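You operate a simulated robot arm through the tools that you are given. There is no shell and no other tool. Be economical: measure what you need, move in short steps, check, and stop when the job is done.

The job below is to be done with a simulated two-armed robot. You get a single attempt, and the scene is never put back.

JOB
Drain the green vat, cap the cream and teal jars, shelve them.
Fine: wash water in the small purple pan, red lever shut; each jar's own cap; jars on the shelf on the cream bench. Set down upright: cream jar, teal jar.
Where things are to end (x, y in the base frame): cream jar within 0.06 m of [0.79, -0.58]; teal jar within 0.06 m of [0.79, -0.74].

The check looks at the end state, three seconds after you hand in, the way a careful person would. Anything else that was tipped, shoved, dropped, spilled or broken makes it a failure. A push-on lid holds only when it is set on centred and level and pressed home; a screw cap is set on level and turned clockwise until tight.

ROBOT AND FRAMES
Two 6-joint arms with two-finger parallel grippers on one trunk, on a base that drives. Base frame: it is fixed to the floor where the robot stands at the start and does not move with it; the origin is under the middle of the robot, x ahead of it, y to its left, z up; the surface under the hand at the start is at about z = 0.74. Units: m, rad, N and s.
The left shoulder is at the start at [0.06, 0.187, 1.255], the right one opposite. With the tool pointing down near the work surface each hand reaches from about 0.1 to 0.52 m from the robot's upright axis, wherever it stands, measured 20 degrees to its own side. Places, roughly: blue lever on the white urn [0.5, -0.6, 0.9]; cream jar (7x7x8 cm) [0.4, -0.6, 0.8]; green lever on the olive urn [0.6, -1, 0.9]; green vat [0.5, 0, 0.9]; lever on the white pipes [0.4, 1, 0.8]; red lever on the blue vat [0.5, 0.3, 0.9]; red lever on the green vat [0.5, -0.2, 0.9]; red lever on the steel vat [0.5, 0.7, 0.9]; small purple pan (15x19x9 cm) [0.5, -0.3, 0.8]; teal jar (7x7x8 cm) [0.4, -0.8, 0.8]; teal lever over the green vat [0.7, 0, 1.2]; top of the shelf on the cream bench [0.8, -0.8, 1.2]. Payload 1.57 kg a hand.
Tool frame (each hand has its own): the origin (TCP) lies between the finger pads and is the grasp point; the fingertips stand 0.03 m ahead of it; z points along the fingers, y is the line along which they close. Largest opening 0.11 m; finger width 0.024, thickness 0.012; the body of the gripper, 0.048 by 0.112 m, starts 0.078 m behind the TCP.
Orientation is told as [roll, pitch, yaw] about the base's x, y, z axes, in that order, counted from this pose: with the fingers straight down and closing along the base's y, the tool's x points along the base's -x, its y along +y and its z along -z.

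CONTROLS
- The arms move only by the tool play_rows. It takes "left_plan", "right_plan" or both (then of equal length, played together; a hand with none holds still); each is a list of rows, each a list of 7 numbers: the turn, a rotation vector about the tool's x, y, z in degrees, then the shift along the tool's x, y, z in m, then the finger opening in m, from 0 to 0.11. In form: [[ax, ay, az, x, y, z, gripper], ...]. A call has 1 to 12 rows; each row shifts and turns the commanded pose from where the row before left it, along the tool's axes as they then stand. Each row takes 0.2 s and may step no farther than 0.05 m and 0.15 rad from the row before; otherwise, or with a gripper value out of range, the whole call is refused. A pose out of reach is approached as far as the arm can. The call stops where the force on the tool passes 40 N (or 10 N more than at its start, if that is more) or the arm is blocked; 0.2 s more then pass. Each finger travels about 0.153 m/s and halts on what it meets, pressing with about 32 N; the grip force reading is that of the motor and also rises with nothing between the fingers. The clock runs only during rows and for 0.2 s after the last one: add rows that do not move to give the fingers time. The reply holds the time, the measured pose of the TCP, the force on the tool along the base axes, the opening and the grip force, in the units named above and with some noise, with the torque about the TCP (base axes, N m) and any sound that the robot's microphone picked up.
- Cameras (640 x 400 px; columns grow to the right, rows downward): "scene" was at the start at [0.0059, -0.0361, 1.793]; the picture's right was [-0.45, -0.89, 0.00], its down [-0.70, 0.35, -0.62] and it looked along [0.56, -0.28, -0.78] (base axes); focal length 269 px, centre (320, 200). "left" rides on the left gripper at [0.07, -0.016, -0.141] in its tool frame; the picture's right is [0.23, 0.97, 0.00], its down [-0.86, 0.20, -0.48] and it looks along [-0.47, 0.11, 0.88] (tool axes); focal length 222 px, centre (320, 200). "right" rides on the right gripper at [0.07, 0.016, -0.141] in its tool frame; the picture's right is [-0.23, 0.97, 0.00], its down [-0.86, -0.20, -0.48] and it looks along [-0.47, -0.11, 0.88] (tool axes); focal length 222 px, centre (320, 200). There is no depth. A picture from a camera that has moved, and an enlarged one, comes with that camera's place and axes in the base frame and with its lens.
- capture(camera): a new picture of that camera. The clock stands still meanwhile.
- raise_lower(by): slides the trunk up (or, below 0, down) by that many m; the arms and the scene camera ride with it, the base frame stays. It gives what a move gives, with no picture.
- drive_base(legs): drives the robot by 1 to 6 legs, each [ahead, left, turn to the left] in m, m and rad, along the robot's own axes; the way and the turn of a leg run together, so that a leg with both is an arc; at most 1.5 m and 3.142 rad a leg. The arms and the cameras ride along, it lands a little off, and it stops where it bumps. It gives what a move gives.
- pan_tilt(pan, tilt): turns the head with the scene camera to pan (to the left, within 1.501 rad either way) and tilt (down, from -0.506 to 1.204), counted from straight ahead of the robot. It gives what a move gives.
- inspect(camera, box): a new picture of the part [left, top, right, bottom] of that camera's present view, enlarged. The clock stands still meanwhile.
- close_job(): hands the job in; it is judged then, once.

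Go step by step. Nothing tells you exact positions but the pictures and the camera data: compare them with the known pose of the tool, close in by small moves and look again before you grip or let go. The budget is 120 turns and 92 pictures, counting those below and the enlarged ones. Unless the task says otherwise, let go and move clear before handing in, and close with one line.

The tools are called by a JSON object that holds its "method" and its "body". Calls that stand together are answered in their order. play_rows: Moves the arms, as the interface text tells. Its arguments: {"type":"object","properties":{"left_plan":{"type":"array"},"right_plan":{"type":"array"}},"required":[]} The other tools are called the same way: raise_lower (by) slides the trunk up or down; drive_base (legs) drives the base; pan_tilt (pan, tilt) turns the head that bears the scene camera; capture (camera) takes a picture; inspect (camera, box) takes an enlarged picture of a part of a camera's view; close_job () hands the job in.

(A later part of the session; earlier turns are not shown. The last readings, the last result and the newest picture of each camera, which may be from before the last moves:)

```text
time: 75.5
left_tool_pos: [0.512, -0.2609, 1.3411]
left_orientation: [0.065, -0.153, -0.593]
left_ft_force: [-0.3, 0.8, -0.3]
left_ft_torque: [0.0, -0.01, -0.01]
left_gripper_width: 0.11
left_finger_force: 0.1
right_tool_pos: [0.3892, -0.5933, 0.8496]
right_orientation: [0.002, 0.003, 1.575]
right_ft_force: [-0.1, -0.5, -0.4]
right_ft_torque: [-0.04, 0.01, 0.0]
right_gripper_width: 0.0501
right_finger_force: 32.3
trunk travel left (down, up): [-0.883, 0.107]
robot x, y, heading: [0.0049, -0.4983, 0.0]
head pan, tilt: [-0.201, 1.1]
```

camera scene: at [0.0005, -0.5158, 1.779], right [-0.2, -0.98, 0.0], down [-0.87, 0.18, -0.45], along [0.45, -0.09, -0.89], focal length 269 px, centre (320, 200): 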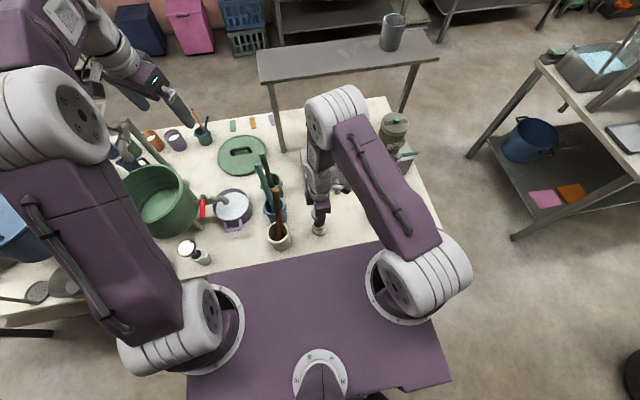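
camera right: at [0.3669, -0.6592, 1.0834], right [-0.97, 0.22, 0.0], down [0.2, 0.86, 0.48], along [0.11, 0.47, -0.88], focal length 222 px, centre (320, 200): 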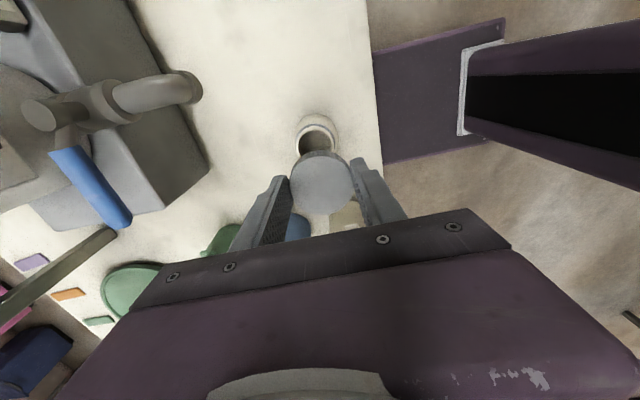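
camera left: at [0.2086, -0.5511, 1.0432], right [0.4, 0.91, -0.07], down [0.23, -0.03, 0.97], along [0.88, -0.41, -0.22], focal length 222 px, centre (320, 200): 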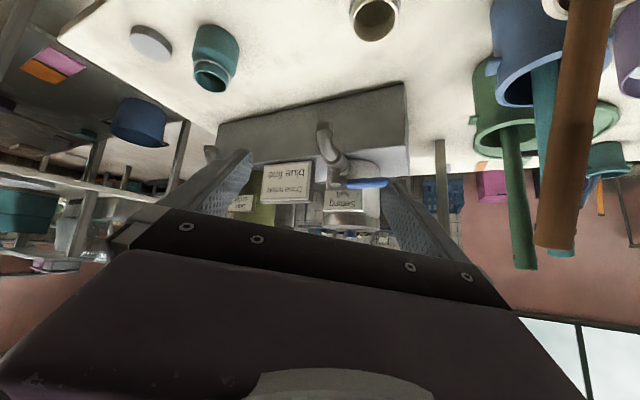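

{"method": "play_rows", "body": {"right_plan": [[0, 0, 0, 0, 0, 0.002, 0.03], [0, 0, 0, 0, 0, 0.002, 0.03], [0, 0, 0, 0, 0, 0.002, 0.03], [0, 0, 0, 0, 0, 0, 0.03]]}}

{"method": "inspect", "body": {"camera": "scene", "box": [280, 190, 360, 240]}}

```text
time: 76.5
left_tool_pos: [0.5112, -0.2616, 1.3408]
left_orientation: [0.064, -0.154, -0.593]
left_ft_force: [-0.1, -0.2, 0.5]
left_ft_torque: [0.0, -0.02, -0.01]
left_gripper_width: 0.11
left_finger_force: 0.1
right_tool_pos: [0.3903, -0.5939, 0.8427]
right_orientation: [0.002, 0.002, 1.574]
right_ft_force: [0.5, -0.2, -0.3]
right_ft_torque: [0.0, 0.01, -0.01]
right_gripper_width: 0.0496
right_finger_force: 32.0
trunk travel left (down, up): [-0.883, 0.107]
robot x, y, heading: [-0.0015, -0.4998, 0.003]
head pan, tilt: [-0.201, 1.1]
```

```text
8.00 times, centred on (320, 215) of scene
camera zoom: at [0.0005, -0.5158, 1.779], right [-0.2, -0.98, 0.0], down [-0.87, 0.18, -0.45], along [0.45, -0.09, -0.89], focal length 2151 px, centre (320, 80)
```

zoom: 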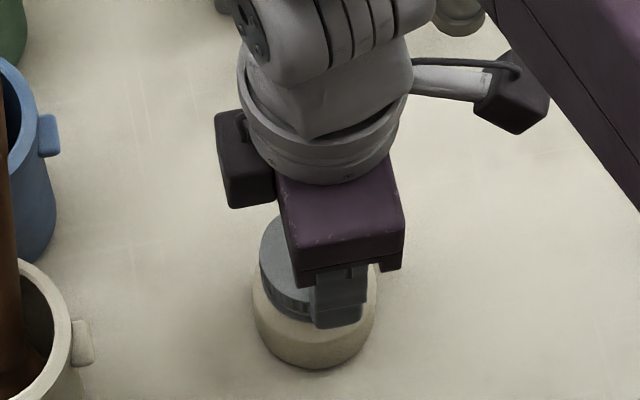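

The cap is sliding over the neck without force. Continue until contact.

{"method": "play_rows", "body": {"right_plan": [[0, 0, 0, 0, 0, 0.002, 0.03], [0, 0, 0, 0, 0, 0.002, 0.03], [0, 0, 0, 0, 0, 0.001, 0.03], [0, 0, 0, 0, 0, 0, 0.03]]}}

```text
time: 77.5
left_tool_pos: [0.5104, -0.2595, 1.3419]
left_orientation: [0.066, -0.152, -0.592]
left_ft_force: [0.5, 0.6, -0.3]
left_ft_torque: [0.03, -0.01, 0.01]
left_gripper_width: 0.11
left_finger_force: 0.1
right_tool_pos: [0.3897, -0.5923, 0.839]
right_orientation: [0.002, 0.002, 1.574]
right_ft_force: [-0.2, -1.1, -1.3]
right_ft_torque: [-0.03, -0.02, 0.01]
right_gripper_width: 0.0496
right_finger_force: 32.1
trunk travel left (down, up): [-0.883, 0.107]
robot x, y, heading: [-0.0001, -0.4999, -0.002]
head pan, tilt: [-0.201, 1.1]
```

{"method": "play_rows", "body": {"right_plan": [[0, 0, 0, 0, 0, 0.002, 0.03], [0, 0, 0, 0, 0, 0.002, 0.03], [0, 0, 0, 0, 0, 0, 0.03]]}}

{"method": "inspect", "body": {"camera": "right", "box": [256, 110, 384, 190]}}

```text
time: 78.3
left_tool_pos: [0.5082, -0.2603, 1.3425]
left_orientation: [0.065, -0.155, -0.592]
left_ft_force: [-0.2, 0.7, -1.0]
left_ft_torque: [0.02, -0.02, -0.03]
left_gripper_width: 0.1101
left_finger_force: 0.0
right_tool_pos: [0.3896, -0.5935, 0.836]
right_orientation: [-0.003, -0.001, 1.574]
right_ft_force: [1.2, -2.8, 31.0]
right_ft_torque: [-0.03, -0.01, -0.03]
right_gripper_width: 0.0499
right_finger_force: 32.1
trunk travel left (down, up): [-0.883, 0.107]
robot x, y, heading: [0.0007, -0.5012, -0.006]
head pan, tilt: [-0.201, 1.1]
```

```text
5.00 times, centred on (320, 150) of right
camera zoom: at [0.3728, -0.6621, 0.9775], right [-0.97, 0.22, 0.0], down [0.2, 0.86, 0.48], along [0.11, 0.47, -0.88], focal length 1111 px, centre (320, 450)
```

zoom: 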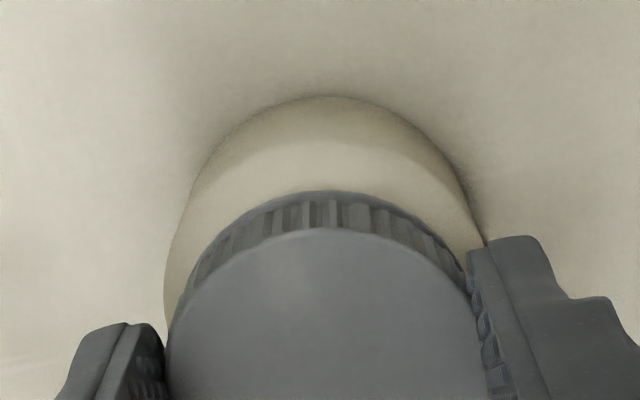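

Seated with 31 N. Ease slightly and turn clockwise, watching torque.

{"method": "play_rows", "body": {"right_plan": [[0, 0, 0, 0, 0, -0.0007, 0.03], [0, 0, 8, 0, 0, 0, 0.03], [0, 0, 8, 0, 0, 0, 0.03], [0, 0, 8, 0, 0, 0, 0.03], [0, 0, 8, 0, 0, 0, 0.03], [0, 0, 0, 0, 0, 0, 0.03]]}}

{"method": "inspect", "body": {"camera": "right", "box": [256, 110, 384, 190]}}

```text
time: 79.7
left_tool_pos: [0.5095, -0.26, 1.3427]
left_orientation: [0.065, -0.157, -0.592]
left_ft_force: [-0.5, -0.6, -0.5]
left_ft_torque: [0.0, 0.0, 0.04]
left_gripper_width: 0.1101
left_finger_force: 0.0
right_tool_pos: [0.388, -0.5932, 0.835]
right_orientation: [-0.002, 0.001, 1.014]
right_ft_force: [-3.2, 3.0, 23.5]
right_ft_torque: [0.21, -0.03, -0.01]
right_gripper_width: 0.0494
right_finger_force: 31.9
trunk travel left (down, up): [-0.883, 0.107]
robot x, y, heading: [0.0007, -0.4985, 0.001]
head pan, tilt: [-0.201, 1.1]
```

```text
5.00 times, centred on (320, 150) of right
camera zoom: at [0.3367, -0.6422, 0.977], right [-0.71, 0.71, 0.0], down [0.62, 0.62, 0.48], along [0.34, 0.34, -0.88], focal length 1111 px, centre (320, 450)
```

zoom: 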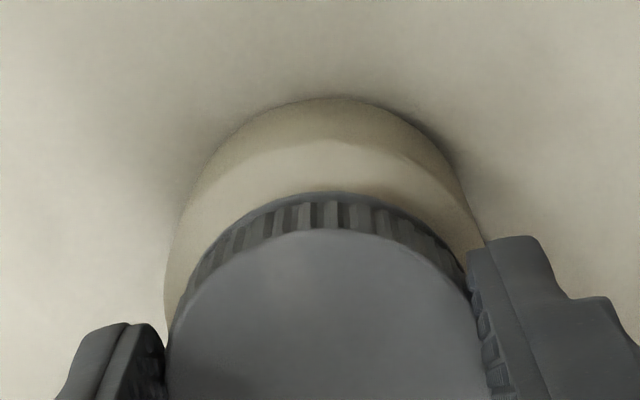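

No resistance yet; continue turning.

{"method": "play_rows", "body": {"right_plan": [[0, 0, 8, 0, 0, 0, 0.03], [0, 0, 8, 0, 0, 0, 0.03], [0, 0, 8, 0, 0, 0, 0.03], [0, 0, 8, 0, 0, 0, 0.03], [0, 0, 8, 0, 0, 0, 0.03], [0, 0, 8, 0, 0, 0, 0.03], [0, 0, 8, 0, 0, 0, 0.03], [0, 0, 8, 0, 0, 0, 0.03]]}}

{"method": "inspect", "body": {"camera": "right", "box": [256, 110, 384, 190]}}

```text
time: 81.5
left_tool_pos: [0.5111, -0.2603, 1.3411]
left_orientation: [0.061, -0.157, -0.592]
left_ft_force: [0.5, -0.2, -0.1]
left_ft_torque: [0.01, 0.0, 0.0]
left_gripper_width: 0.1101
left_finger_force: 0.1
right_tool_pos: [0.3893, -0.5935, 0.8354]
right_orientation: [-0.002, 0.003, -0.104]
right_ft_force: [1.3, 2.2, 7.8]
right_ft_torque: [0.05, -0.07, 0.0]
right_gripper_width: 0.0498
right_finger_force: 32.0
trunk travel left (down, up): [-0.883, 0.107]
robot x, y, heading: [0.0026, -0.5037, 0.002]
head pan, tilt: [-0.201, 1.1]
```

```text
5.00 times, centred on (320, 150) of right
camera zoom: at [0.3221, -0.5692, 0.9762], right [0.33, 0.94, 0.0], down [0.83, -0.29, 0.48], along [0.45, -0.16, -0.88], focal length 1111 px, centre (320, 450)
```

zoom: 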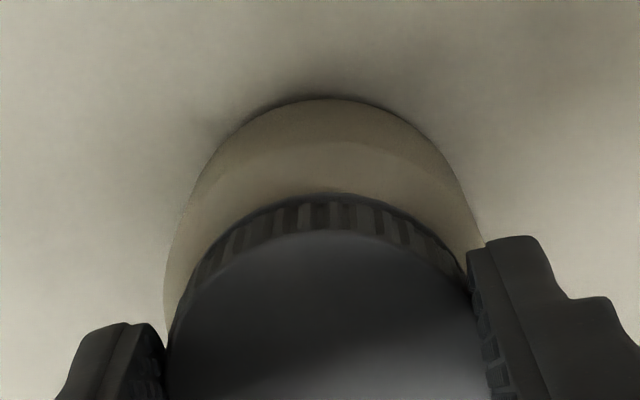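

The down force fell from 23 to 8 N, so the thread is drawing the cap down. Continue clockwise, following down slightly.

{"method": "play_rows", "body": {"right_plan": [[0, 0, 8, 0, 0, 0.0002, 0.03], [0, 0, 8, 0, 0, 0.0002, 0.03], [0, 0, 8, 0, 0, 0.0001, 0.03], [0, 0, 8, 0, 0, 0.0001, 0.03], [0, 0, 8, 0, 0, 0.0001, 0.03], [0, 0, 8, 0, 0, 0.0001, 0.03], [0, 0, 8, 0, 0, 0.0001, 0.03], [0, 0, 8, 0, 0, 0.0001, 0.03]]}}

```text
time: 83.3
left_tool_pos: [0.5103, -0.2597, 1.3432]
left_orientation: [0.063, -0.154, -0.591]
left_ft_force: [0.2, 0.0, -0.2]
left_ft_torque: [-0.01, -0.03, 0.0]
left_gripper_width: 0.1102
left_finger_force: 0.0
right_tool_pos: [0.3895, -0.5928, 0.8338]
right_orientation: [-0.002, 0.001, -1.222]
right_ft_force: [3.4, -0.5, 8.5]
right_ft_torque: [-0.07, -0.12, 0.0]
right_gripper_width: 0.0499
right_finger_force: 32.0
trunk travel left (down, up): [-0.883, 0.107]
robot x, y, heading: [0.0023, -0.5006, 0.0]
head pan, tilt: [-0.201, 1.1]
```

Still drawing down. Release, rotate back ~158°, and regrip.

{"method": "play_rows", "body": {"right_plan": [[0, 0, 0, 0, 0, 0, 0.066], [0, 0, 0, 0, 0, 0, 0.066], [0, 0, -8.4, 0, 0, 0, 0.066], [0, 0, -8.4, 0, 0, 0, 0.066], [0, 0, -8.4, 0, 0, 0, 0.066], [0, 0, -8.4, 0, 0, 0, 0.066], [0, 0, -8.4, 0, 0, 0, 0.066], [0, 0, -8.4, 0, 0, 0, 0.066], [0, 0, -8.4, 0, 0, 0, 0.066], [0, 0, -8.4, 0, 0, 0, 0.066], [0, 0, -8.4, 0, 0, 0, 0.066], [0, 0, -8.4, 0, 0, 0, 0.066]]}}

{"method": "play_rows", "body": {"right_plan": [[0, 0, -8.4, 0, 0, 0, 0.066], [0, 0, -8.4, 0, 0, 0, 0.066], [0, 0, -8.4, 0, 0, 0, 0.066], [0, 0, -8.4, 0, 0, 0, 0.066], [0, 0, -8.4, 0, 0, 0, 0.066], [0, 0, -8.4, 0, 0, 0, 0.066], [0, 0, -8.4, 0, 0, 0, 0.066], [0, 0, -8.4, 0, 0, 0, 0.066], [0, 0, -8.4, 0, 0, 0, 0.066], [0, 0, 0, 0, 0, 0, 0.066]]}}

{"method": "inspect", "body": {"camera": "right", "box": [256, 110, 384, 190]}}

```text
time: 85.9
left_tool_pos: [0.5118, -0.261, 1.3414]
left_orientation: [0.063, -0.153, -0.591]
left_ft_force: [0.8, -0.1, -0.3]
left_ft_torque: [0.01, -0.01, 0.02]
left_gripper_width: 0.1101
left_finger_force: 0.1
right_tool_pos: [0.3893, -0.5939, 0.8339]
right_orientation: [0.0, 0.001, 0.25]
right_ft_force: [-0.1, -0.6, 0.0]
right_ft_torque: [0.02, -0.02, -0.02]
right_gripper_width: 0.066
right_finger_force: 0.0
trunk travel left (down, up): [-0.883, 0.107]
robot x, y, heading: [0.0002, -0.4995, 0.003]
head pan, tilt: [-0.201, 1.1]
```

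```text
time: 88.1
left_tool_pos: [0.5113, -0.2622, 1.3419]
left_orientation: [0.065, -0.154, -0.591]
left_ft_force: [-0.2, -0.5, -0.4]
left_ft_torque: [-0.02, 0.02, 0.02]
left_gripper_width: 0.1097
left_finger_force: 0.1
right_tool_pos: [0.3898, -0.5938, 0.8343]
right_orientation: [0.002, 0.001, 1.57]
right_ft_force: [-0.7, 0.2, 0.6]
right_ft_torque: [0.03, 0.02, 0.01]
right_gripper_width: 0.0658
right_finger_force: 0.0
trunk travel left (down, up): [-0.883, 0.107]
robot x, y, heading: [0.0, -0.4991, 0.002]
head pan, tilt: [-0.201, 1.1]
```

```text
5.00 times, centred on (320, 150) of right
camera zoom: at [0.3732, -0.6624, 0.9752], right [-0.97, 0.23, 0.0], down [0.2, 0.86, 0.48], along [0.11, 0.46, -0.88], focal length 1111 px, centre (320, 450)
```

zoom: 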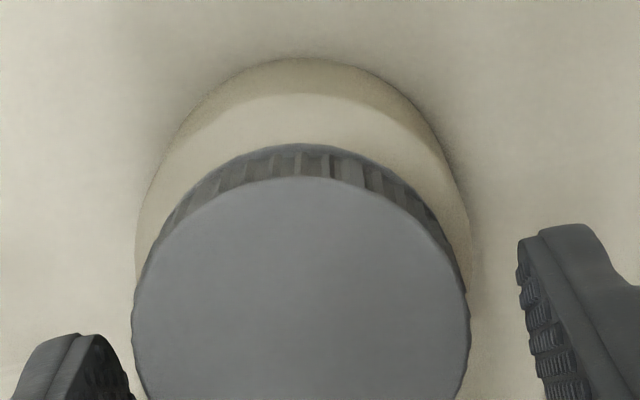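

The cap was held ~4 mm off the tool axis; I'll centre the tool on the cap (+3 mm x, −4 mm y), regrip and turn on.

{"method": "play_rows", "body": {"right_plan": [[0, 0, 0, 0.004, -0.003, 0, 0.066], [0, 0, 0, 0, 0, 0, 0.05], [0, 0, 0, 0, 0, 0, 0.03], [0, 0, 0, 0, 0, 0, 0.03], [0, 0, 8, 0, 0, 0, 0.03], [0, 0, 8, 0, 0, 0, 0.03], [0, 0, 8, 0, 0, 0, 0.03], [0, 0, 8, 0, 0, 0, 0.03], [0, 0, 8, 0, 0, 0, 0.03], [0, 0, 8, 0, 0, 0, 0.03], [0, 0, 8, 0, 0, 0, 0.03], [0, 0, 8, 0, 0, 0, 0.03]]}}

{"method": "play_rows", "body": {"right_plan": [[0, 0, 8, 0, 0, 0, 0.03], [0, 0, 8, 0, 0, 0, 0.03], [0, 0, 8, 0, 0, 0, 0.03], [0, 0, 8, 0, 0, 0, 0.03], [0, 0, 8, 0, 0, 0, 0.03], [0, 0, 8, 0, 0, 0, 0.03], [0, 0, 8, 0, 0, 0, 0.03], [0, 0, 8, 0, 0, 0, 0.03], [0, 0, 8, 0, 0, 0, 0.03], [0, 0, 8, 0, 0, 0, 0.03]]}}

```text
time: 90.7
left_tool_pos: [0.5124, -0.2608, 1.3419]
left_orientation: [0.065, -0.153, -0.591]
left_ft_force: [0.5, -1.0, -0.5]
left_ft_torque: [0.02, 0.02, -0.01]
left_gripper_width: 0.1101
left_finger_force: 0.0
right_tool_pos: [0.3931, -0.5977, 0.833]
right_orientation: [0.0, 0.001, 0.446]
right_ft_force: [0.1, 0.2, -0.3]
right_ft_torque: [-0.01, -0.04, -0.03]
right_gripper_width: 0.0498
right_finger_force: 32.2
trunk travel left (down, up): [-0.883, 0.107]
robot x, y, heading: [-0.0001, -0.5007, 0.001]
head pan, tilt: [-0.201, 1.1]
```

```text
time: 92.9
left_tool_pos: [0.5113, -0.2621, 1.3421]
left_orientation: [0.065, -0.153, -0.591]
left_ft_force: [-0.4, 1.1, 0.1]
left_ft_torque: [0.0, 0.01, 0.0]
left_gripper_width: 0.11
left_finger_force: 0.1
right_tool_pos: [0.3921, -0.5975, 0.8348]
right_orientation: [0.0, 0.0, -0.951]
right_ft_force: [-0.7, 0.5, -0.3]
right_ft_torque: [0.04, 0.04, 0.0]
right_gripper_width: 0.0495
right_finger_force: 31.4
trunk travel left (down, up): [-0.883, 0.107]
robot x, y, heading: [0.0017, -0.5004, 0.005]
head pan, tilt: [-0.201, 1.1]
```

No load now; the jar may be spinning with the cap. Press down a little to see whether contact returns.

{"method": "play_rows", "body": {"right_plan": [[0, 0, 0, 0, 0, 0.001, 0.03], [0, 0, 0, 0, 0, 0.001, 0.03], [0, 0, 0, 0, 0, 0, 0.03]]}}

{"method": "inspect", "body": {"camera": "scene", "box": [280, 190, 360, 240]}}

```text
time: 93.7
left_tool_pos: [0.5105, -0.2628, 1.3427]
left_orientation: [0.065, -0.155, -0.59]
left_ft_force: [0.8, -0.6, 0.0]
left_ft_torque: [-0.02, 0.0, 0.0]
left_gripper_width: 0.1099
left_finger_force: 0.0
right_tool_pos: [0.392, -0.5968, 0.833]
right_orientation: [0.0, -0.002, -0.947]
right_ft_force: [1.4, -3.8, 18.0]
right_ft_torque: [-0.15, -0.03, 0.0]
right_gripper_width: 0.0492
right_finger_force: 32.2
trunk travel left (down, up): [-0.883, 0.107]
robot x, y, heading: [0.0017, -0.498, -0.002]
head pan, tilt: [-0.201, 1.1]
```

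```text
8.00 times, centred on (320, 215) of scene
camera zoom: at [-0.0015, -0.516, 1.7792], right [-0.2, -0.98, 0.0], down [-0.87, 0.18, -0.46], along [0.45, -0.09, -0.89], focal length 2151 px, centre (320, 80)
```

zoom: 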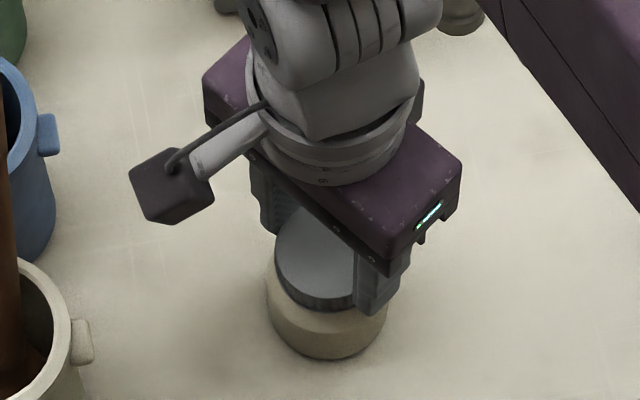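

With ~18 N press, turn another 40° and compare.

{"method": "play_rows", "body": {"right_plan": [[0, 0, 8, 0, 0, 0, 0.03], [0, 0, 8, 0, 0, 0, 0.03], [0, 0, 8, 0, 0, 0, 0.03], [0, 0, 8, 0, 0, 0, 0.03], [0, 0, 8, 0, 0, 0, 0.03]]}}

```text
time: 94.9
left_tool_pos: [0.5114, -0.261, 1.342]
left_orientation: [0.064, -0.157, -0.592]
left_ft_force: [0.1, -0.4, -0.6]
left_ft_torque: [0.02, -0.03, -0.01]
left_gripper_width: 0.1099
left_finger_force: 0.1
right_tool_pos: [0.3923, -0.5977, 0.8319]
right_orientation: [-0.002, -0.002, -1.649]
right_ft_force: [2.9, -0.5, 13.1]
right_ft_torque: [-0.03, -0.08, -0.01]
right_gripper_width: 0.0496
right_finger_force: 31.4
trunk travel left (down, up): [-0.883, 0.107]
robot x, y, heading: [-0.0014, -0.4996, 0.001]
head pan, tilt: [-0.201, 1.1]
```

Force is easing as it turns, consistent with threading. Rewind ~200° open, regrip, press, and turn again.

{"method": "play_rows", "body": {"right_plan": [[0, 0, 0, 0, 0, 0, 0.066], [0, 0, 0, 0, 0, 0, 0.066], [0, 0, -8.4, 0, 0, 0, 0.066], [0, 0, -8.4, 0, 0, 0, 0.066], [0, 0, -8.4, 0, 0, 0, 0.066], [0, 0, -8.4, 0, 0, 0, 0.066], [0, 0, -8.4, 0, 0, 0, 0.066], [0, 0, -8.4, 0, 0, 0, 0.066], [0, 0, -8.4, 0, 0, 0, 0.066], [0, 0, -8.4, 0, 0, 0, 0.066], [0, 0, -8.4, 0, 0, 0, 0.066], [0, 0, -8.4, 0, 0, 0, 0.066]]}}

{"method": "play_rows", "body": {"right_plan": [[0, 0, -8.4, 0, 0, 0, 0.066], [0, 0, -8.4, 0, 0, 0, 0.066], [0, 0, -8.4, 0, 0, 0, 0.066], [0, 0, -8.4, 0, 0, 0, 0.066], [0, 0, -8.4, 0, 0, 0, 0.066], [0, 0, -8.4, 0, 0, 0, 0.066], [0, 0, -8.4, 0, 0, 0, 0.066], [0, 0, -8.4, 0, 0, 0, 0.066], [0, 0, -8.4, 0, 0, 0, 0.066], [0, 0, -8.4, 0, 0, 0, 0.066], [0, 0, -8.4, 0, 0, 0, 0.066], [0, 0, -8.4, 0, 0, 0, 0.066]]}}

{"method": "inspect", "body": {"camera": "right", "box": [256, 110, 384, 190]}}

```text
time: 97.5
left_tool_pos: [0.5117, -0.2602, 1.3414]
left_orientation: [0.065, -0.151, -0.592]
left_ft_force: [0.6, -0.5, 0.1]
left_ft_torque: [0.03, -0.02, 0.01]
left_gripper_width: 0.11
left_finger_force: 0.2
right_tool_pos: [0.3921, -0.5977, 0.8328]
right_orientation: [-0.002, 0.001, -0.177]
right_ft_force: [0.4, -0.6, 0.1]
right_ft_torque: [-0.01, 0.01, 0.0]
right_gripper_width: 0.066
right_finger_force: 0.1
trunk travel left (down, up): [-0.883, 0.107]
robot x, y, heading: [-0.0043, -0.4999, 0.003]
head pan, tilt: [-0.201, 1.1]
```

```text
time: 100.1
left_tool_pos: [0.5113, -0.2603, 1.3422]
left_orientation: [0.066, -0.154, -0.591]
left_ft_force: [0.6, 0.8, 0.2]
left_ft_torque: [-0.02, -0.01, 0.02]
left_gripper_width: 0.1099
left_finger_force: 0.0
right_tool_pos: [0.3924, -0.5972, 0.8327]
right_orientation: [0.001, 0.001, 1.583]
right_ft_force: [0.7, -0.1, 0.0]
right_ft_torque: [0.0, 0.0, -0.01]
right_gripper_width: 0.0663
right_finger_force: 0.0
trunk travel left (down, up): [-0.883, 0.107]
robot x, y, heading: [0.0004, -0.4988, 0.002]
head pan, tilt: [-0.201, 1.1]
```

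```text
5.00 times, centred on (320, 150) of right
camera zoom: at [0.3775, -0.6668, 0.9734], right [-0.98, 0.21, 0.0], down [0.19, 0.86, 0.48], along [0.1, 0.47, -0.88], focal length 1111 px, centre (320, 450)
```

zoom: 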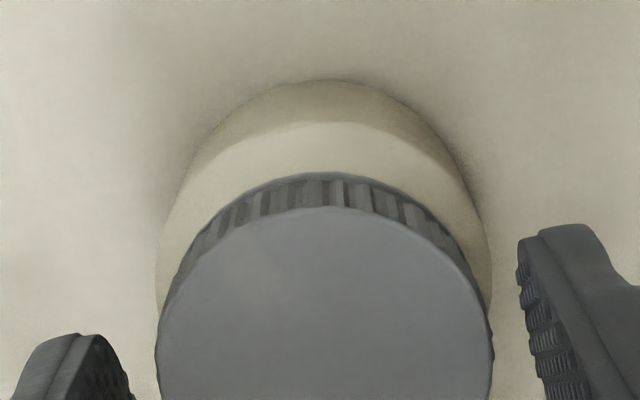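

Well centred now. Regrip, press, and turn.

{"method": "play_rows", "body": {"right_plan": [[0, 0, 0, 0, 0, 0, 0.05], [0, 0, 0, 0, 0, 0, 0.03], [0, 0, 0, 0, 0, 0, 0.03], [0, 0, 0, 0, 0, 0.001, 0.03], [0, 0, 0, 0, 0, 0, 0.03]]}}

{"method": "play_rows", "body": {"right_plan": [[0, 0, 8, 0, 0, 0, 0.03], [0, 0, 8, 0, 0, 0, 0.03], [0, 0, 8, 0, 0, 0, 0.03], [0, 0, 8, 0, 0, 0, 0.03], [0, 0, 8, 0, 0, 0, 0.03], [0, 0, 8, 0, 0, 0, 0.03], [0, 0, 8, 0, 0, 0, 0.03], [0, 0, 8, 0, 0, 0, 0.03], [0, 0, 8, 0, 0, 0, 0.03], [0, 0, 8, 0, 0, 0, 0.03], [0, 0, 8, 0, 0, 0, 0.03]]}}

```text
time: 101.3
left_tool_pos: [0.5103, -0.2604, 1.342]
left_orientation: [0.064, -0.155, -0.592]
left_ft_force: [-0.9, 0.0, 0.0]
left_ft_torque: [0.01, 0.01, 0.03]
left_gripper_width: 0.11
left_finger_force: 0.1
right_tool_pos: [0.3911, -0.5971, 0.8312]
right_orientation: [0.003, 0.003, 1.583]
right_ft_force: [-0.8, -1.2, 8.0]
right_ft_torque: [-0.03, 0.0, 0.03]
right_gripper_width: 0.05
right_finger_force: 31.7
trunk travel left (down, up): [-0.883, 0.107]
robot x, y, heading: [-0.0014, -0.5015, 0.0]
head pan, tilt: [-0.201, 1.1]
```

```text
time: 103.7
left_tool_pos: [0.5101, -0.2611, 1.3414]
left_orientation: [0.064, -0.155, -0.593]
left_ft_force: [0.0, 0.3, 0.0]
left_ft_torque: [0.05, -0.03, 0.02]
left_gripper_width: 0.1102
left_finger_force: 0.1
right_tool_pos: [0.392, -0.5981, 0.8317]
right_orientation: [-0.002, 0.002, 0.041]
right_ft_force: [-1.3, 0.5, 6.6]
right_ft_torque: [0.09, 0.0, 0.08]
right_gripper_width: 0.0497
right_finger_force: 31.9
trunk travel left (down, up): [-0.883, 0.107]
robot x, y, heading: [0.0012, -0.4988, 0.005]
head pan, tilt: [-0.201, 1.1]
```

Torque is starting to appear (0.08). Press a little more and continue.

{"method": "play_rows", "body": {"right_plan": [[0, 0, 0, 0, 0, 0.001, 0.03], [0, 0, 8, 0, 0, 0, 0.03], [0, 0, 8, 0, 0, 0, 0.03], [0, 0, 8, 0, 0, 0, 0.03], [0, 0, 8, 0, 0, 0, 0.03]]}}

{"method": "play_rows", "body": {"right_plan": [[0, 0, 8, 0, 0, 0.0005, 0.03], [0, 0, 8, 0, 0, 0, 0.03], [0, 0, 8, 0, 0, 0, 0.03], [0, 0, 8, 0, 0, 0, 0.03]]}}

```text
time: 104.9
left_tool_pos: [0.5103, -0.2607, 1.342]
left_orientation: [0.064, -0.155, -0.593]
left_ft_force: [0.3, 0.5, 0.4]
left_ft_torque: [0.04, 0.01, 0.0]
left_gripper_width: 0.11
left_finger_force: 0.0
right_tool_pos: [0.3922, -0.5964, 0.8315]
right_orientation: [-0.003, -0.001, -0.517]
right_ft_force: [-1.1, -0.8, 18.6]
right_ft_torque: [0.01, 0.05, 0.22]
right_gripper_width: 0.0495
right_finger_force: 31.8
trunk travel left (down, up): [-0.883, 0.107]
robot x, y, heading: [-0.0008, -0.5006, 0.001]
head pan, tilt: [-0.201, 1.1]
```

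```text
time: 105.9
left_tool_pos: [0.5095, -0.2604, 1.3437]
left_orientation: [0.064, -0.157, -0.591]
left_ft_force: [0.7, 0.6, 0.6]
left_ft_torque: [0.04, 0.02, -0.02]
left_gripper_width: 0.11
left_finger_force: 0.0
right_tool_pos: [0.3923, -0.5974, 0.8307]
right_orientation: [-0.001, -0.002, -1.073]
right_ft_force: [-1.7, -0.2, 24.3]
right_ft_torque: [0.07, 0.1, 0.28]
right_gripper_width: 0.0498
right_finger_force: 31.9
trunk travel left (down, up): [-0.883, 0.107]
robot x, y, heading: [-0.0012, -0.5007, 0.0]
head pan, tilt: [-0.201, 1.1]
```

Torque is now proportional to press (jar slipping on the bench), so the thread has bottomed. Press harder to tighten more.

{"method": "play_rows", "body": {"right_plan": [[0, 0, 0, 0, 0, 0.0008, 0.03], [0, 0, 8, 0, 0, 0, 0.03], [0, 0, 8, 0, 0, 0, 0.03]]}}

{"method": "play_rows", "body": {"right_plan": [[0, 0, 0, 0, 0, 0.0005, 0.03], [0, 0, 6, 0, 0, 0, 0.03], [0, 0, 8, 0, 0, 0, 0.03]]}}

```text
time: 106.7
left_tool_pos: [0.5088, -0.2604, 1.3447]
left_orientation: [0.065, -0.157, -0.591]
left_ft_force: [-1.5, 0.4, -0.5]
left_ft_torque: [-0.04, 0.01, -0.03]
left_gripper_width: 0.1099
left_finger_force: 0.0
right_tool_pos: [0.3916, -0.5966, 0.8311]
right_orientation: [0.002, -0.002, -1.353]
right_ft_force: [0.2, -0.5, 33.2]
right_ft_torque: [-0.04, 0.01, 0.37]
right_gripper_width: 0.0497
right_finger_force: 32.0
trunk travel left (down, up): [-0.883, 0.107]
robot x, y, heading: [0.0001, -0.505, 0.004]
head pan, tilt: [-0.201, 1.1]
```

```text
time: 107.5
left_tool_pos: [0.5079, -0.2599, 1.3428]
left_orientation: [0.065, -0.157, -0.592]
left_ft_force: [0.5, 1.1, 0.4]
left_ft_torque: [0.03, 0.0, 0.0]
left_gripper_width: 0.11
left_finger_force: 0.0
right_tool_pos: [0.3898, -0.5965, 0.8297]
right_orientation: [0.002, -0.003, -1.599]
right_ft_force: [-0.5, 0.4, 36.7]
right_ft_torque: [0.02, -0.03, 0.37]
right_gripper_width: 0.0499
right_finger_force: 31.6
trunk travel left (down, up): [-0.883, 0.107]
robot x, y, heading: [0.0008, -0.5027, 0.001]
head pan, tilt: [-0.201, 1.1]
```

{"method": "play_rows", "body": {"right_plan": [[0, 0, 0, 0, 0, 0.0005, 0.03], [0, 0, 7, 0, 0, 0, 0.03], [0, 0, 7, 0, 0, 0, 0.03]]}}

```text
time: 108.3
left_tool_pos: [0.508, -0.2595, 1.3427]
left_orientation: [0.064, -0.157, -0.592]
left_ft_force: [0.6, 0.7, 0.8]
left_ft_torque: [0.0, -0.01, 0.03]
left_gripper_width: 0.1098
left_finger_force: 0.1
right_tool_pos: [0.3911, -0.597, 0.8288]
right_orientation: [0.001, -0.002, -1.843]
right_ft_force: [1.0, -0.8, 38.3]
right_ft_torque: [-0.08, 0.04, 0.43]
right_gripper_width: 0.0498
right_finger_force: 32.3
trunk travel left (down, up): [-0.883, 0.107]
robot x, y, heading: [0.0023, -0.5026, 0.003]
head pan, tilt: [-0.201, 1.1]
```

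Tightened to ~0.43 Nm against the bench. Release, lift, and unwind the wrist; then check the cap.

{"method": "play_rows", "body": {"right_plan": [[0, 0, 0, 0, 0, -0.002, 0.03], [0, 0, 0, 0, 0, 0, 0.066], [0, 0, 0, 0, 0, 0, 0.066], [0, 0, 0, 0, 0, -0.03, 0.07], [0, 0, -8.4, 0, 0, -0.04, 0.08], [0, 0, -8.4, 0, 0, -0.04, 0.08], [0, 0, -8.4, 0, 0, -0.03, 0.08], [0, 0, -8.4, 0, 0, 0, 0.08], [0, 0, -8.4, 0, 0, 0, 0.08], [0, 0, -8.4, 0, 0, 0, 0.08], [0, 0, -8.4, 0, 0, 0, 0.08], [0, 0, -8.4, 0, 0, 0, 0.08]]}}

{"method": "play_rows", "body": {"right_plan": [[0, 0, -8.4, 0, 0, 0, 0.08], [0, 0, -8.4, 0, 0, 0, 0.08], [0, 0, -8.4, 0, 0, 0, 0.08], [0, 0, -8.4, 0, 0, 0, 0.08], [0, 0, -5, 0, 0, 0, 0.08], [0, 0, 0, 0, 0, 0, 0.08]]}}

{"method": "drive_base", "body": {"legs": [[0, -0.25, 0]]}}

{"method": "capture", "body": {"camera": "right"}}

{"method": "inspect", "body": {"camera": "scene", "box": [200, 180, 360, 280]}}

```text
time: 110.9
left_tool_pos: [0.5111, -0.2608, 1.3414]
left_orientation: [0.065, -0.153, -0.591]
left_ft_force: [0.5, 0.6, 0.3]
left_ft_torque: [-0.03, 0.01, -0.01]
left_gripper_width: 0.1098
left_finger_force: 0.0
right_tool_pos: [0.3935, -0.5978, 0.9699]
right_orientation: [-0.001, 0.002, -0.663]
right_ft_force: [0.7, 0.2, -0.4]
right_ft_torque: [0.0, -0.01, -0.02]
right_gripper_width: 0.0801
right_finger_force: 0.1
trunk travel left (down, up): [-0.883, 0.107]
robot x, y, heading: [0.0005, -0.5056, 0.006]
head pan, tilt: [-0.201, 1.1]
```

```text
time: 112.3
left_tool_pos: [0.5114, -0.2613, 1.3415]
left_orientation: [0.065, -0.155, -0.593]
left_ft_force: [0.2, -0.3, -0.3]
left_ft_torque: [-0.01, 0.01, 0.01]
left_gripper_width: 0.1101
left_finger_force: 0.1
right_tool_pos: [0.3933, -0.5972, 0.9704]
right_orientation: [-0.003, 0.003, 0.008]
right_ft_force: [-0.4, 0.1, 0.2]
right_ft_torque: [-0.01, -0.01, -0.01]
right_gripper_width: 0.0801
right_finger_force: 0.0
trunk travel left (down, up): [-0.883, 0.107]
robot x, y, heading: [0.0026, -0.5036, -0.002]
head pan, tilt: [-0.201, 1.1]
```

```text
time: 114.1
left_tool_pos: [0.5118, -0.5093, 1.3425]
left_orientation: [0.063, -0.155, -0.594]
left_ft_force: [0.6, 1.3, -0.2]
left_ft_torque: [0.0, 0.03, -0.01]
left_gripper_width: 0.11
left_finger_force: 0.0
right_tool_pos: [0.3933, -0.846, 0.9694]
right_orientation: [-0.004, 0.0, 0.007]
right_ft_force: [0.2, -0.1, -0.3]
right_ft_torque: [-0.03, 0.0, 0.02]
right_gripper_width: 0.0797
right_finger_force: 0.0
trunk travel left (down, up): [-0.883, 0.107]
robot x, y, heading: [0.0004, -0.7537, 0.005]
head pan, tilt: [-0.201, 1.1]
```

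```text
28 pictures are left
camera right: at [0.3234, -0.8297, 1.1113], right [0.22, 0.98, 0.0], down [0.86, -0.19, 0.48], along [0.47, -0.11, -0.88], focal length 222 px, centre (320, 200)
```

right: 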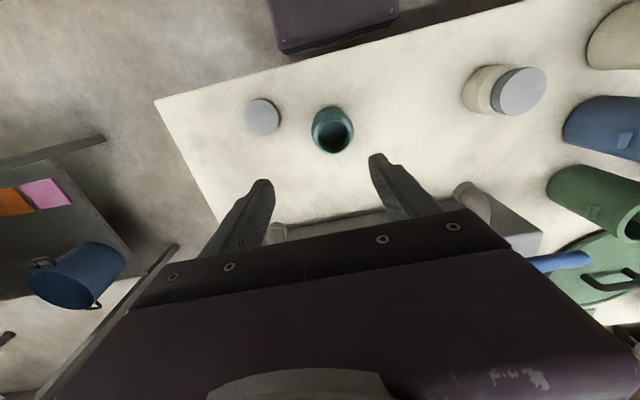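

```text
4.00 times, centred on (280, 230) of scene
camera zoom: at [0.0008, -0.7627, 1.779], right [-0.2, -0.98, 0.0], down [-0.87, 0.18, -0.45], along [0.44, -0.09, -0.89], focal length 1075 px, centre (480, 80)
```

zoom: 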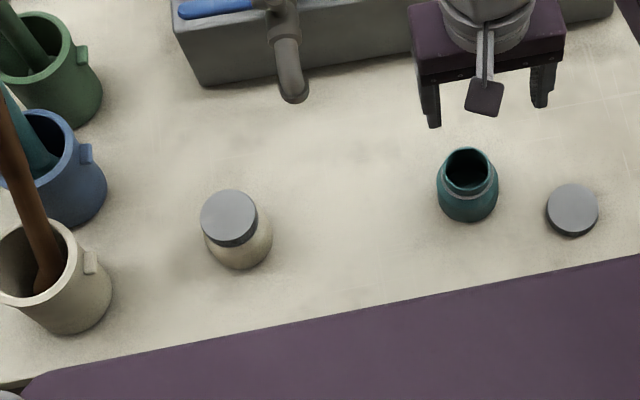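

Cream jar is capped level. Now the teal cap at ≈(0.352,-0.927): position above it and check.

{"method": "play_rows", "body": {"right_plan": [[0, 0, 0, 0.02, -0.04, 0, 0.07], [0, 0, 0, 0.021, -0.041, 0, 0.07], [0, 0, 0, 0, 0, 0.045, 0.07], [0, 0, 0, 0, 0, 0.045, 0.07], [0, 0, 0, 0, 0, 0.05, 0.07], [0, 0, 0, 0, 0, 0, 0.07]]}}

{"method": "inspect", "body": {"camera": "right", "box": [240, 110, 400, 210]}}

```text
time: 115.5
left_tool_pos: [0.5115, -0.5118, 1.3407]
left_orientation: [0.065, -0.153, -0.595]
left_ft_force: [-0.7, 0.7, -1.2]
left_ft_torque: [0.03, 0.02, 0.01]
left_gripper_width: 0.1097
left_finger_force: 0.1
right_tool_pos: [0.3516, -0.9291, 0.8305]
right_orientation: [-0.004, 0.003, 0.005]
right_ft_force: [0.4, 0.0, 0.1]
right_ft_torque: [0.0, -0.02, 0.01]
right_gripper_width: 0.0702
right_finger_force: 0.1
trunk travel left (down, up): [-0.883, 0.107]
robot x, y, heading: [0.0027, -0.7517, 0.001]
head pan, tilt: [-0.201, 1.1]
```

```text
4.00 times, centred on (320, 160) of right
camera zoom: at [0.2812, -0.9121, 0.971], right [0.22, 0.98, 0.0], down [0.86, -0.19, 0.48], along [0.47, -0.11, -0.88], focal length 888 px, centre (320, 360)
```

zoom: 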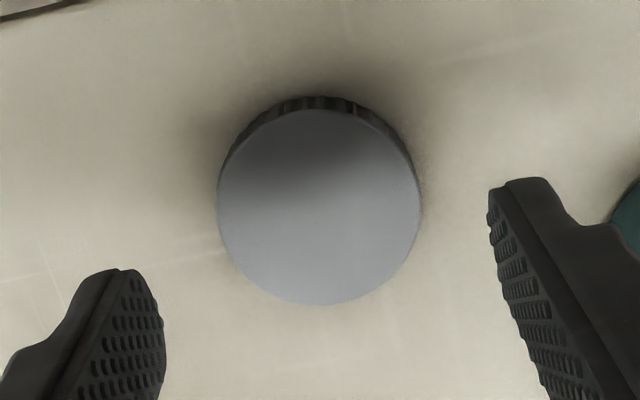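

By analogy with cap1 (which sat ~4 mm ahead of the tool), I'll shift +5 mm in x, descend and grip cap2.

{"method": "play_rows", "body": {"right_plan": [[0, 0, 0, -0.005, 0, 0.03, 0.07], [0, 0, 0, 0, 0, 0.0265, 0.07], [0, 0, 0, 0, 0, 0, 0.05], [0, 0, 0, 0, 0, 0, 0.04], [0, 0, 0, 0, 0, 0, 0.03], [0, 0, 0, 0, 0, 0, 0.03]]}}

{"method": "inspect", "body": {"camera": "right", "box": [240, 130, 400, 230]}}

```text
time: 116.9
left_tool_pos: [0.5112, -0.5119, 1.3409]
left_orientation: [0.065, -0.153, -0.594]
left_ft_force: [-0.8, -0.3, 0.1]
left_ft_torque: [0.06, -0.01, 0.02]
left_gripper_width: 0.11
left_finger_force: 0.0
right_tool_pos: [0.3556, -0.93, 0.7733]
right_orientation: [-0.002, 0.003, 0.006]
right_ft_force: [0.7, 0.2, -0.4]
right_ft_torque: [-0.01, -0.02, 0.01]
right_gripper_width: 0.0499
right_finger_force: 31.7
trunk travel left (down, up): [-0.883, 0.107]
robot x, y, heading: [0.0045, -0.7513, 0.0]
head pan, tilt: [-0.201, 1.1]
```

```text
4.00 times, centred on (320, 180) of right
camera zoom: at [0.2867, -0.9129, 0.9148], right [0.22, 0.98, 0.0], down [0.86, -0.19, 0.48], along [0.47, -0.11, -0.88], focal length 888 px, centre (320, 280)
```

zoom: 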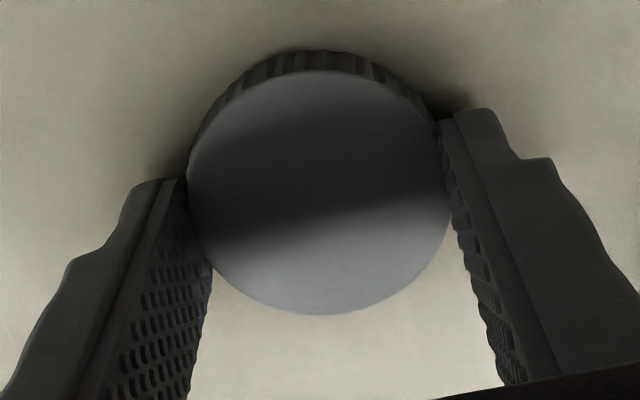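

Cap sits ~2.5 mm behind the tool axis; reopen, shift back 2.5 mm, regrip and lift; then pre-turn and move above the teal jar.

{"method": "play_rows", "body": {"right_plan": [[0, 0, 0, 0, 0, 0, 0.062], [0, 0, 0, 0.0025, 0, 0, 0.062], [0, 0, 0, 0, 0, 0, 0.04], [0, 0, 0, 0, 0, 0, 0.03], [0, 0, 0, 0, 0, 0, 0.03], [0, 0, 0, 0, 0, -0.03, 0.03], [0, 0, 0, 0, 0, -0.045, 0.03], [0, 0, -8.2, 0, 0, -0.045, 0.03], [0, 0, -8.2, 0, 0, -0.045, 0.03], [0, 0, -8.2, 0, 0, 0, 0.03], [0, 0, -8.2, 0, 0, 0, 0.03], [0, 0, -8.2, 0, 0, 0, 0.03]]}}

{"method": "play_rows", "body": {"right_plan": [[0, 0, -8.2, 0, 0, 0, 0.03], [0, 0, -8.2, 0, 0, 0, 0.03], [0, 0, -8.2, 0, 0, 0, 0.03], [0, 0, -8.2, 0, 0, 0, 0.03], [0, 0, -8.2, 0, 0, 0, 0.03], [0, 0, -8.2, 0, 0, 0, 0.03], [0, 0, 0, 0, 0, 0, 0.03]]}}

```text
time: 119.5
left_tool_pos: [0.5118, -0.5117, 1.3413]
left_orientation: [0.065, -0.154, -0.594]
left_ft_force: [-0.1, 0.2, -0.6]
left_ft_torque: [0.01, -0.03, 0.0]
left_gripper_width: 0.11
left_finger_force: 0.1
right_tool_pos: [0.3537, -0.9281, 0.9389]
right_orientation: [0.0, 0.002, 0.723]
right_ft_force: [1.4, 0.0, 0.1]
right_ft_torque: [0.03, 0.01, 0.0]
right_gripper_width: 0.0497
right_finger_force: 32.2
trunk travel left (down, up): [-0.883, 0.107]
robot x, y, heading: [-0.0009, -0.7469, 0.004]
head pan, tilt: [-0.201, 1.1]
```

```text
time: 121.1
left_tool_pos: [0.5123, -0.5115, 1.3418]
left_orientation: [0.065, -0.153, -0.593]
left_ft_force: [-0.1, 0.4, 1.0]
left_ft_torque: [0.01, -0.01, 0.01]
left_gripper_width: 0.1098
left_finger_force: 0.0
right_tool_pos: [0.3566, -0.9288, 0.9388]
right_orientation: [0.001, 0.002, 1.58]
right_ft_force: [-0.5, 0.0, -0.2]
right_ft_torque: [0.01, 0.01, -0.04]
right_gripper_width: 0.0498
right_finger_force: 32.2
trunk travel left (down, up): [-0.883, 0.107]
robot x, y, heading: [-0.0007, -0.7471, 0.003]
head pan, tilt: [-0.201, 1.1]
```

Move the cap above the teal jar, about 1 cm clear, and measure.

{"method": "play_rows", "body": {"right_plan": [[0, 0, 0, -0.034, -0.0103, 0, 0.03], [0, 0, 0, -0.034, -0.0103, 0, 0.03], [0, 0, 0, -0.035, -0.0104, 0, 0.03], [0, 0, 0, 0, 0, 0.035, 0.03], [0, 0, 0, 0, 0, 0.037, 0.03], [0, 0, 0, 0, 0, 0, 0.03]]}}

{"method": "inspect", "body": {"camera": "right", "box": [256, 110, 384, 190]}}

{"method": "inspect", "body": {"camera": "scene", "box": [280, 180, 360, 230]}}

```text
time: 122.5
left_tool_pos: [0.5112, -0.5113, 1.342]
left_orientation: [0.062, -0.154, -0.592]
left_ft_force: [-0.5, 0.7, 1.2]
left_ft_torque: [0.02, 0.01, 0.01]
left_gripper_width: 0.11
left_finger_force: 0.0
right_tool_pos: [0.385, -0.8259, 0.8653]
right_orientation: [0.003, 0.001, 1.579]
right_ft_force: [0.7, -0.2, 0.8]
right_ft_torque: [0.01, 0.0, 0.03]
right_gripper_width: 0.0498
right_finger_force: 32.3
trunk travel left (down, up): [-0.883, 0.107]
robot x, y, heading: [-0.0002, -0.7499, 0.006]
head pan, tilt: [-0.201, 1.1]
```

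```text
5.00 times, centred on (320, 150) of right
camera zoom: at [0.3701, -0.8953, 1.0071], right [-0.98, 0.22, 0.0], down [0.19, 0.86, 0.48], along [0.1, 0.47, -0.88], focal length 1111 px, centre (320, 450)
```

zoom: 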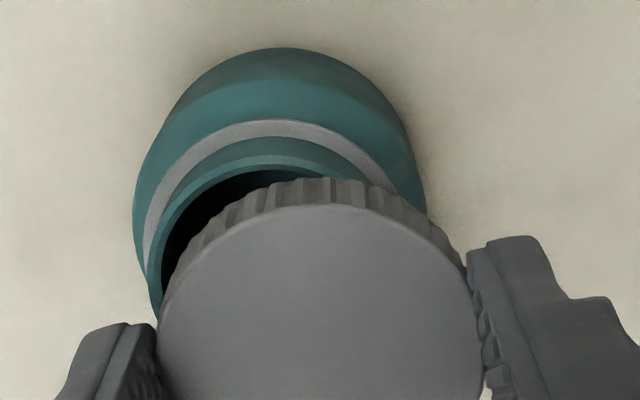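

```text
8.00 times, centred on (320, 205) of scene
camera zoom: at [0.0002, -0.7657, 1.779], right [-0.2, -0.98, 0.0], down [-0.87, 0.18, -0.45], along [0.45, -0.09, -0.89], focal length 2151 px, centre (320, 160)
```

zoom: 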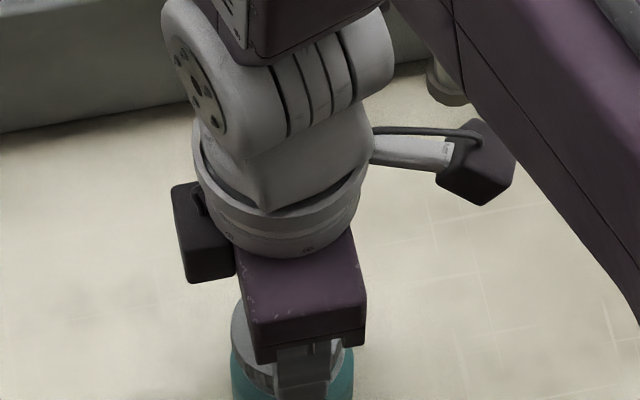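

Jar is about +8 mm x, −3 mm y from the cap. Correct, lower slightly and recheck.

{"method": "play_rows", "body": {"right_plan": [[0, 0, 0, 0.003, -0.0078, 0, 0.03], [0, 0, 0, 0, 0, 0.005, 0.03], [0, 0, 0, 0, 0, 0.005, 0.03], [0, 0, 0, 0, 0, 0, 0.03]]}}

{"method": "inspect", "body": {"camera": "right", "box": [256, 110, 384, 190]}}

```text
time: 123.5
left_tool_pos: [0.5128, -0.5116, 1.3414]
left_orientation: [0.065, -0.153, -0.594]
left_ft_force: [0.0, -0.6, 0.3]
left_ft_torque: [0.03, -0.01, -0.03]
left_gripper_width: 0.1099
left_finger_force: 0.0
right_tool_pos: [0.3941, -0.8292, 0.8556]
right_orientation: [0.002, 0.002, 1.58]
right_ft_force: [0.5, 0.4, -0.3]
right_ft_torque: [-0.01, 0.03, 0.01]
right_gripper_width: 0.0499
right_finger_force: 32.1
trunk travel left (down, up): [-0.883, 0.107]
robot x, y, heading: [-0.0018, -0.753, 0.001]
head pan, tilt: [-0.201, 1.1]
```

```text
5.00 times, centred on (320, 150) of right
camera zoom: at [0.3781, -0.8987, 0.9971], right [-0.98, 0.22, 0.0], down [0.19, 0.86, 0.48], along [0.1, 0.47, -0.88], focal length 1111 px, centre (320, 450)
```

zoom: 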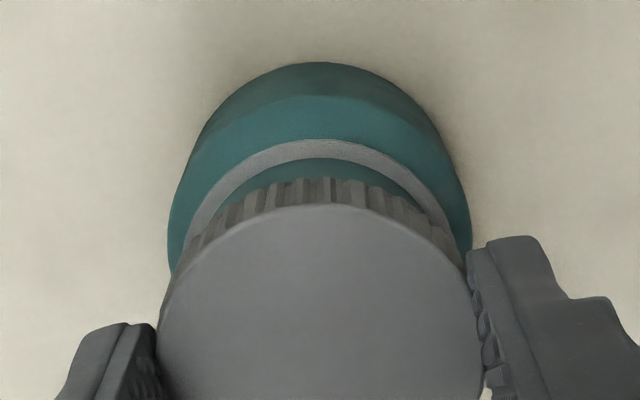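

Well aligned. Lower over the neck to contact.

{"method": "play_rows", "body": {"right_plan": [[0, 0, 0, 0, 0, 0.004, 0.03], [0, 0, 0, 0, 0, 0.004, 0.03], [0, 0, 0, 0, 0, 0.004, 0.03], [0, 0, 0, 0, 0, 0.003, 0.03], [0, 0, 0, 0, 0, 0.002, 0.03], [0, 0, 0, 0, 0, 0.001, 0.03], [0, 0, 0, 0, 0, 0, 0.03]]}}

```text
time: 125.1
left_tool_pos: [0.5113, -0.5121, 1.3421]
left_orientation: [0.065, -0.152, -0.592]
left_ft_force: [0.0, 0.1, -0.5]
left_ft_torque: [0.0, 0.01, -0.02]
left_gripper_width: 0.1101
left_finger_force: 0.1
right_tool_pos: [0.392, -0.8294, 0.8382]
right_orientation: [0.002, 0.001, 1.579]
right_ft_force: [-0.4, 0.6, 0.9]
right_ft_torque: [0.04, 0.0, 0.02]
right_gripper_width: 0.0497
right_finger_force: 32.0
trunk travel left (down, up): [-0.883, 0.107]
robot x, y, heading: [-0.0015, -0.754, 0.002]
head pan, tilt: [-0.201, 1.1]
```

{"method": "play_rows", "body": {"right_plan": [[0, 0, 0, 0, 0, 0.0015, 0.03], [0, 0, 0, 0, 0, 0.001, 0.03], [0, 0, 0, 0, 0, 0, 0.03]]}}

```text
time: 125.9
left_tool_pos: [0.5109, -0.5117, 1.3428]
left_orientation: [0.064, -0.156, -0.593]
left_ft_force: [0.2, 0.5, -0.1]
left_ft_torque: [0.02, 0.03, 0.01]
left_gripper_width: 0.1098
left_finger_force: 0.1
right_tool_pos: [0.3928, -0.8294, 0.8368]
right_orientation: [0.0, 0.002, 1.579]
right_ft_force: [0.1, -1.3, 11.7]
right_ft_torque: [-0.08, -0.01, -0.05]
right_gripper_width: 0.0499
right_finger_force: 32.0
trunk travel left (down, up): [-0.883, 0.107]
robot x, y, heading: [-0.0, -0.7528, 0.001]
head pan, tilt: [-0.201, 1.1]
```

Contact made. Press slightly more and turn clockwise, following down.

{"method": "play_rows", "body": {"right_plan": [[0, 0, 0, 0, 0, 0.0007, 0.03], [0, 0, 8, 0, 0, 0.0001, 0.03], [0, 0, 8, 0, 0, 0.0001, 0.03], [0, 0, 8, 0, 0, 0.0001, 0.03], [0, 0, 8, 0, 0, 0.0001, 0.03], [0, 0, 8, 0, 0, 0.0001, 0.03], [0, 0, 8, 0, 0, 0.0001, 0.03], [0, 0, 8, 0, 0, 0.0001, 0.03], [0, 0, 8, 0, 0, 0.0001, 0.03], [0, 0, 8, 0, 0, 0.0001, 0.03], [0, 0, 8, 0, 0, 0.0001, 0.03], [0, 0, 8, 0, 0, 0.0001, 0.03]]}}

{"method": "play_rows", "body": {"right_plan": [[0, 0, 8, 0, 0, 0.0001, 0.03], [0, 0, 8, 0, 0, 0.0001, 0.03], [0, 0, 8, 0, 0, 0.0001, 0.03], [0, 0, 8, 0, 0, 0.0001, 0.03], [0, 0, 8, 0, 0, 0.0001, 0.03], [0, 0, 8, 0, 0, 0.0001, 0.03], [0, 0, 8, 0, 0, 0.0001, 0.03], [0, 0, 8, 0, 0, 0.0001, 0.03], [0, 0, 8, 0, 0, 0.0001, 0.03], [0, 0, 8, 0, 0, 0.0001, 0.03], [0, 0, 8, 0, 0, 0.0001, 0.03]]}}

```text
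time: 128.5
left_tool_pos: [0.5101, -0.5108, 1.3424]
left_orientation: [0.065, -0.157, -0.594]
left_ft_force: [0.1, 0.0, 0.2]
left_ft_torque: [0.03, 0.02, 0.02]
left_gripper_width: 0.1099
left_finger_force: 0.1
right_tool_pos: [0.3924, -0.8292, 0.8338]
right_orientation: [0.0, 0.0, 0.043]
right_ft_force: [0.6, 0.8, 17.5]
right_ft_torque: [0.1, -0.04, 0.0]
right_gripper_width: 0.0498
right_finger_force: 32.1
trunk travel left (down, up): [-0.883, 0.107]
robot x, y, heading: [-0.0018, -0.753, -0.0]
head pan, tilt: [-0.201, 1.1]
```

```text
time: 130.9
left_tool_pos: [0.5118, -0.5102, 1.3423]
left_orientation: [0.063, -0.156, -0.595]
left_ft_force: [0.5, -0.2, 0.5]
left_ft_torque: [0.02, 0.0, 0.0]
left_gripper_width: 0.1097
left_finger_force: 0.1
right_tool_pos: [0.3916, -0.8284, 0.833]
right_orientation: [0.0, -0.002, -1.492]
right_ft_force: [-0.8, 3.5, 10.6]
right_ft_torque: [0.14, 0.05, 0.03]
right_gripper_width: 0.0497
right_finger_force: 32.3
trunk travel left (down, up): [-0.883, 0.107]
robot x, y, heading: [0.001, -0.7521, 0.002]
head pan, tilt: [-0.201, 1.1]
```

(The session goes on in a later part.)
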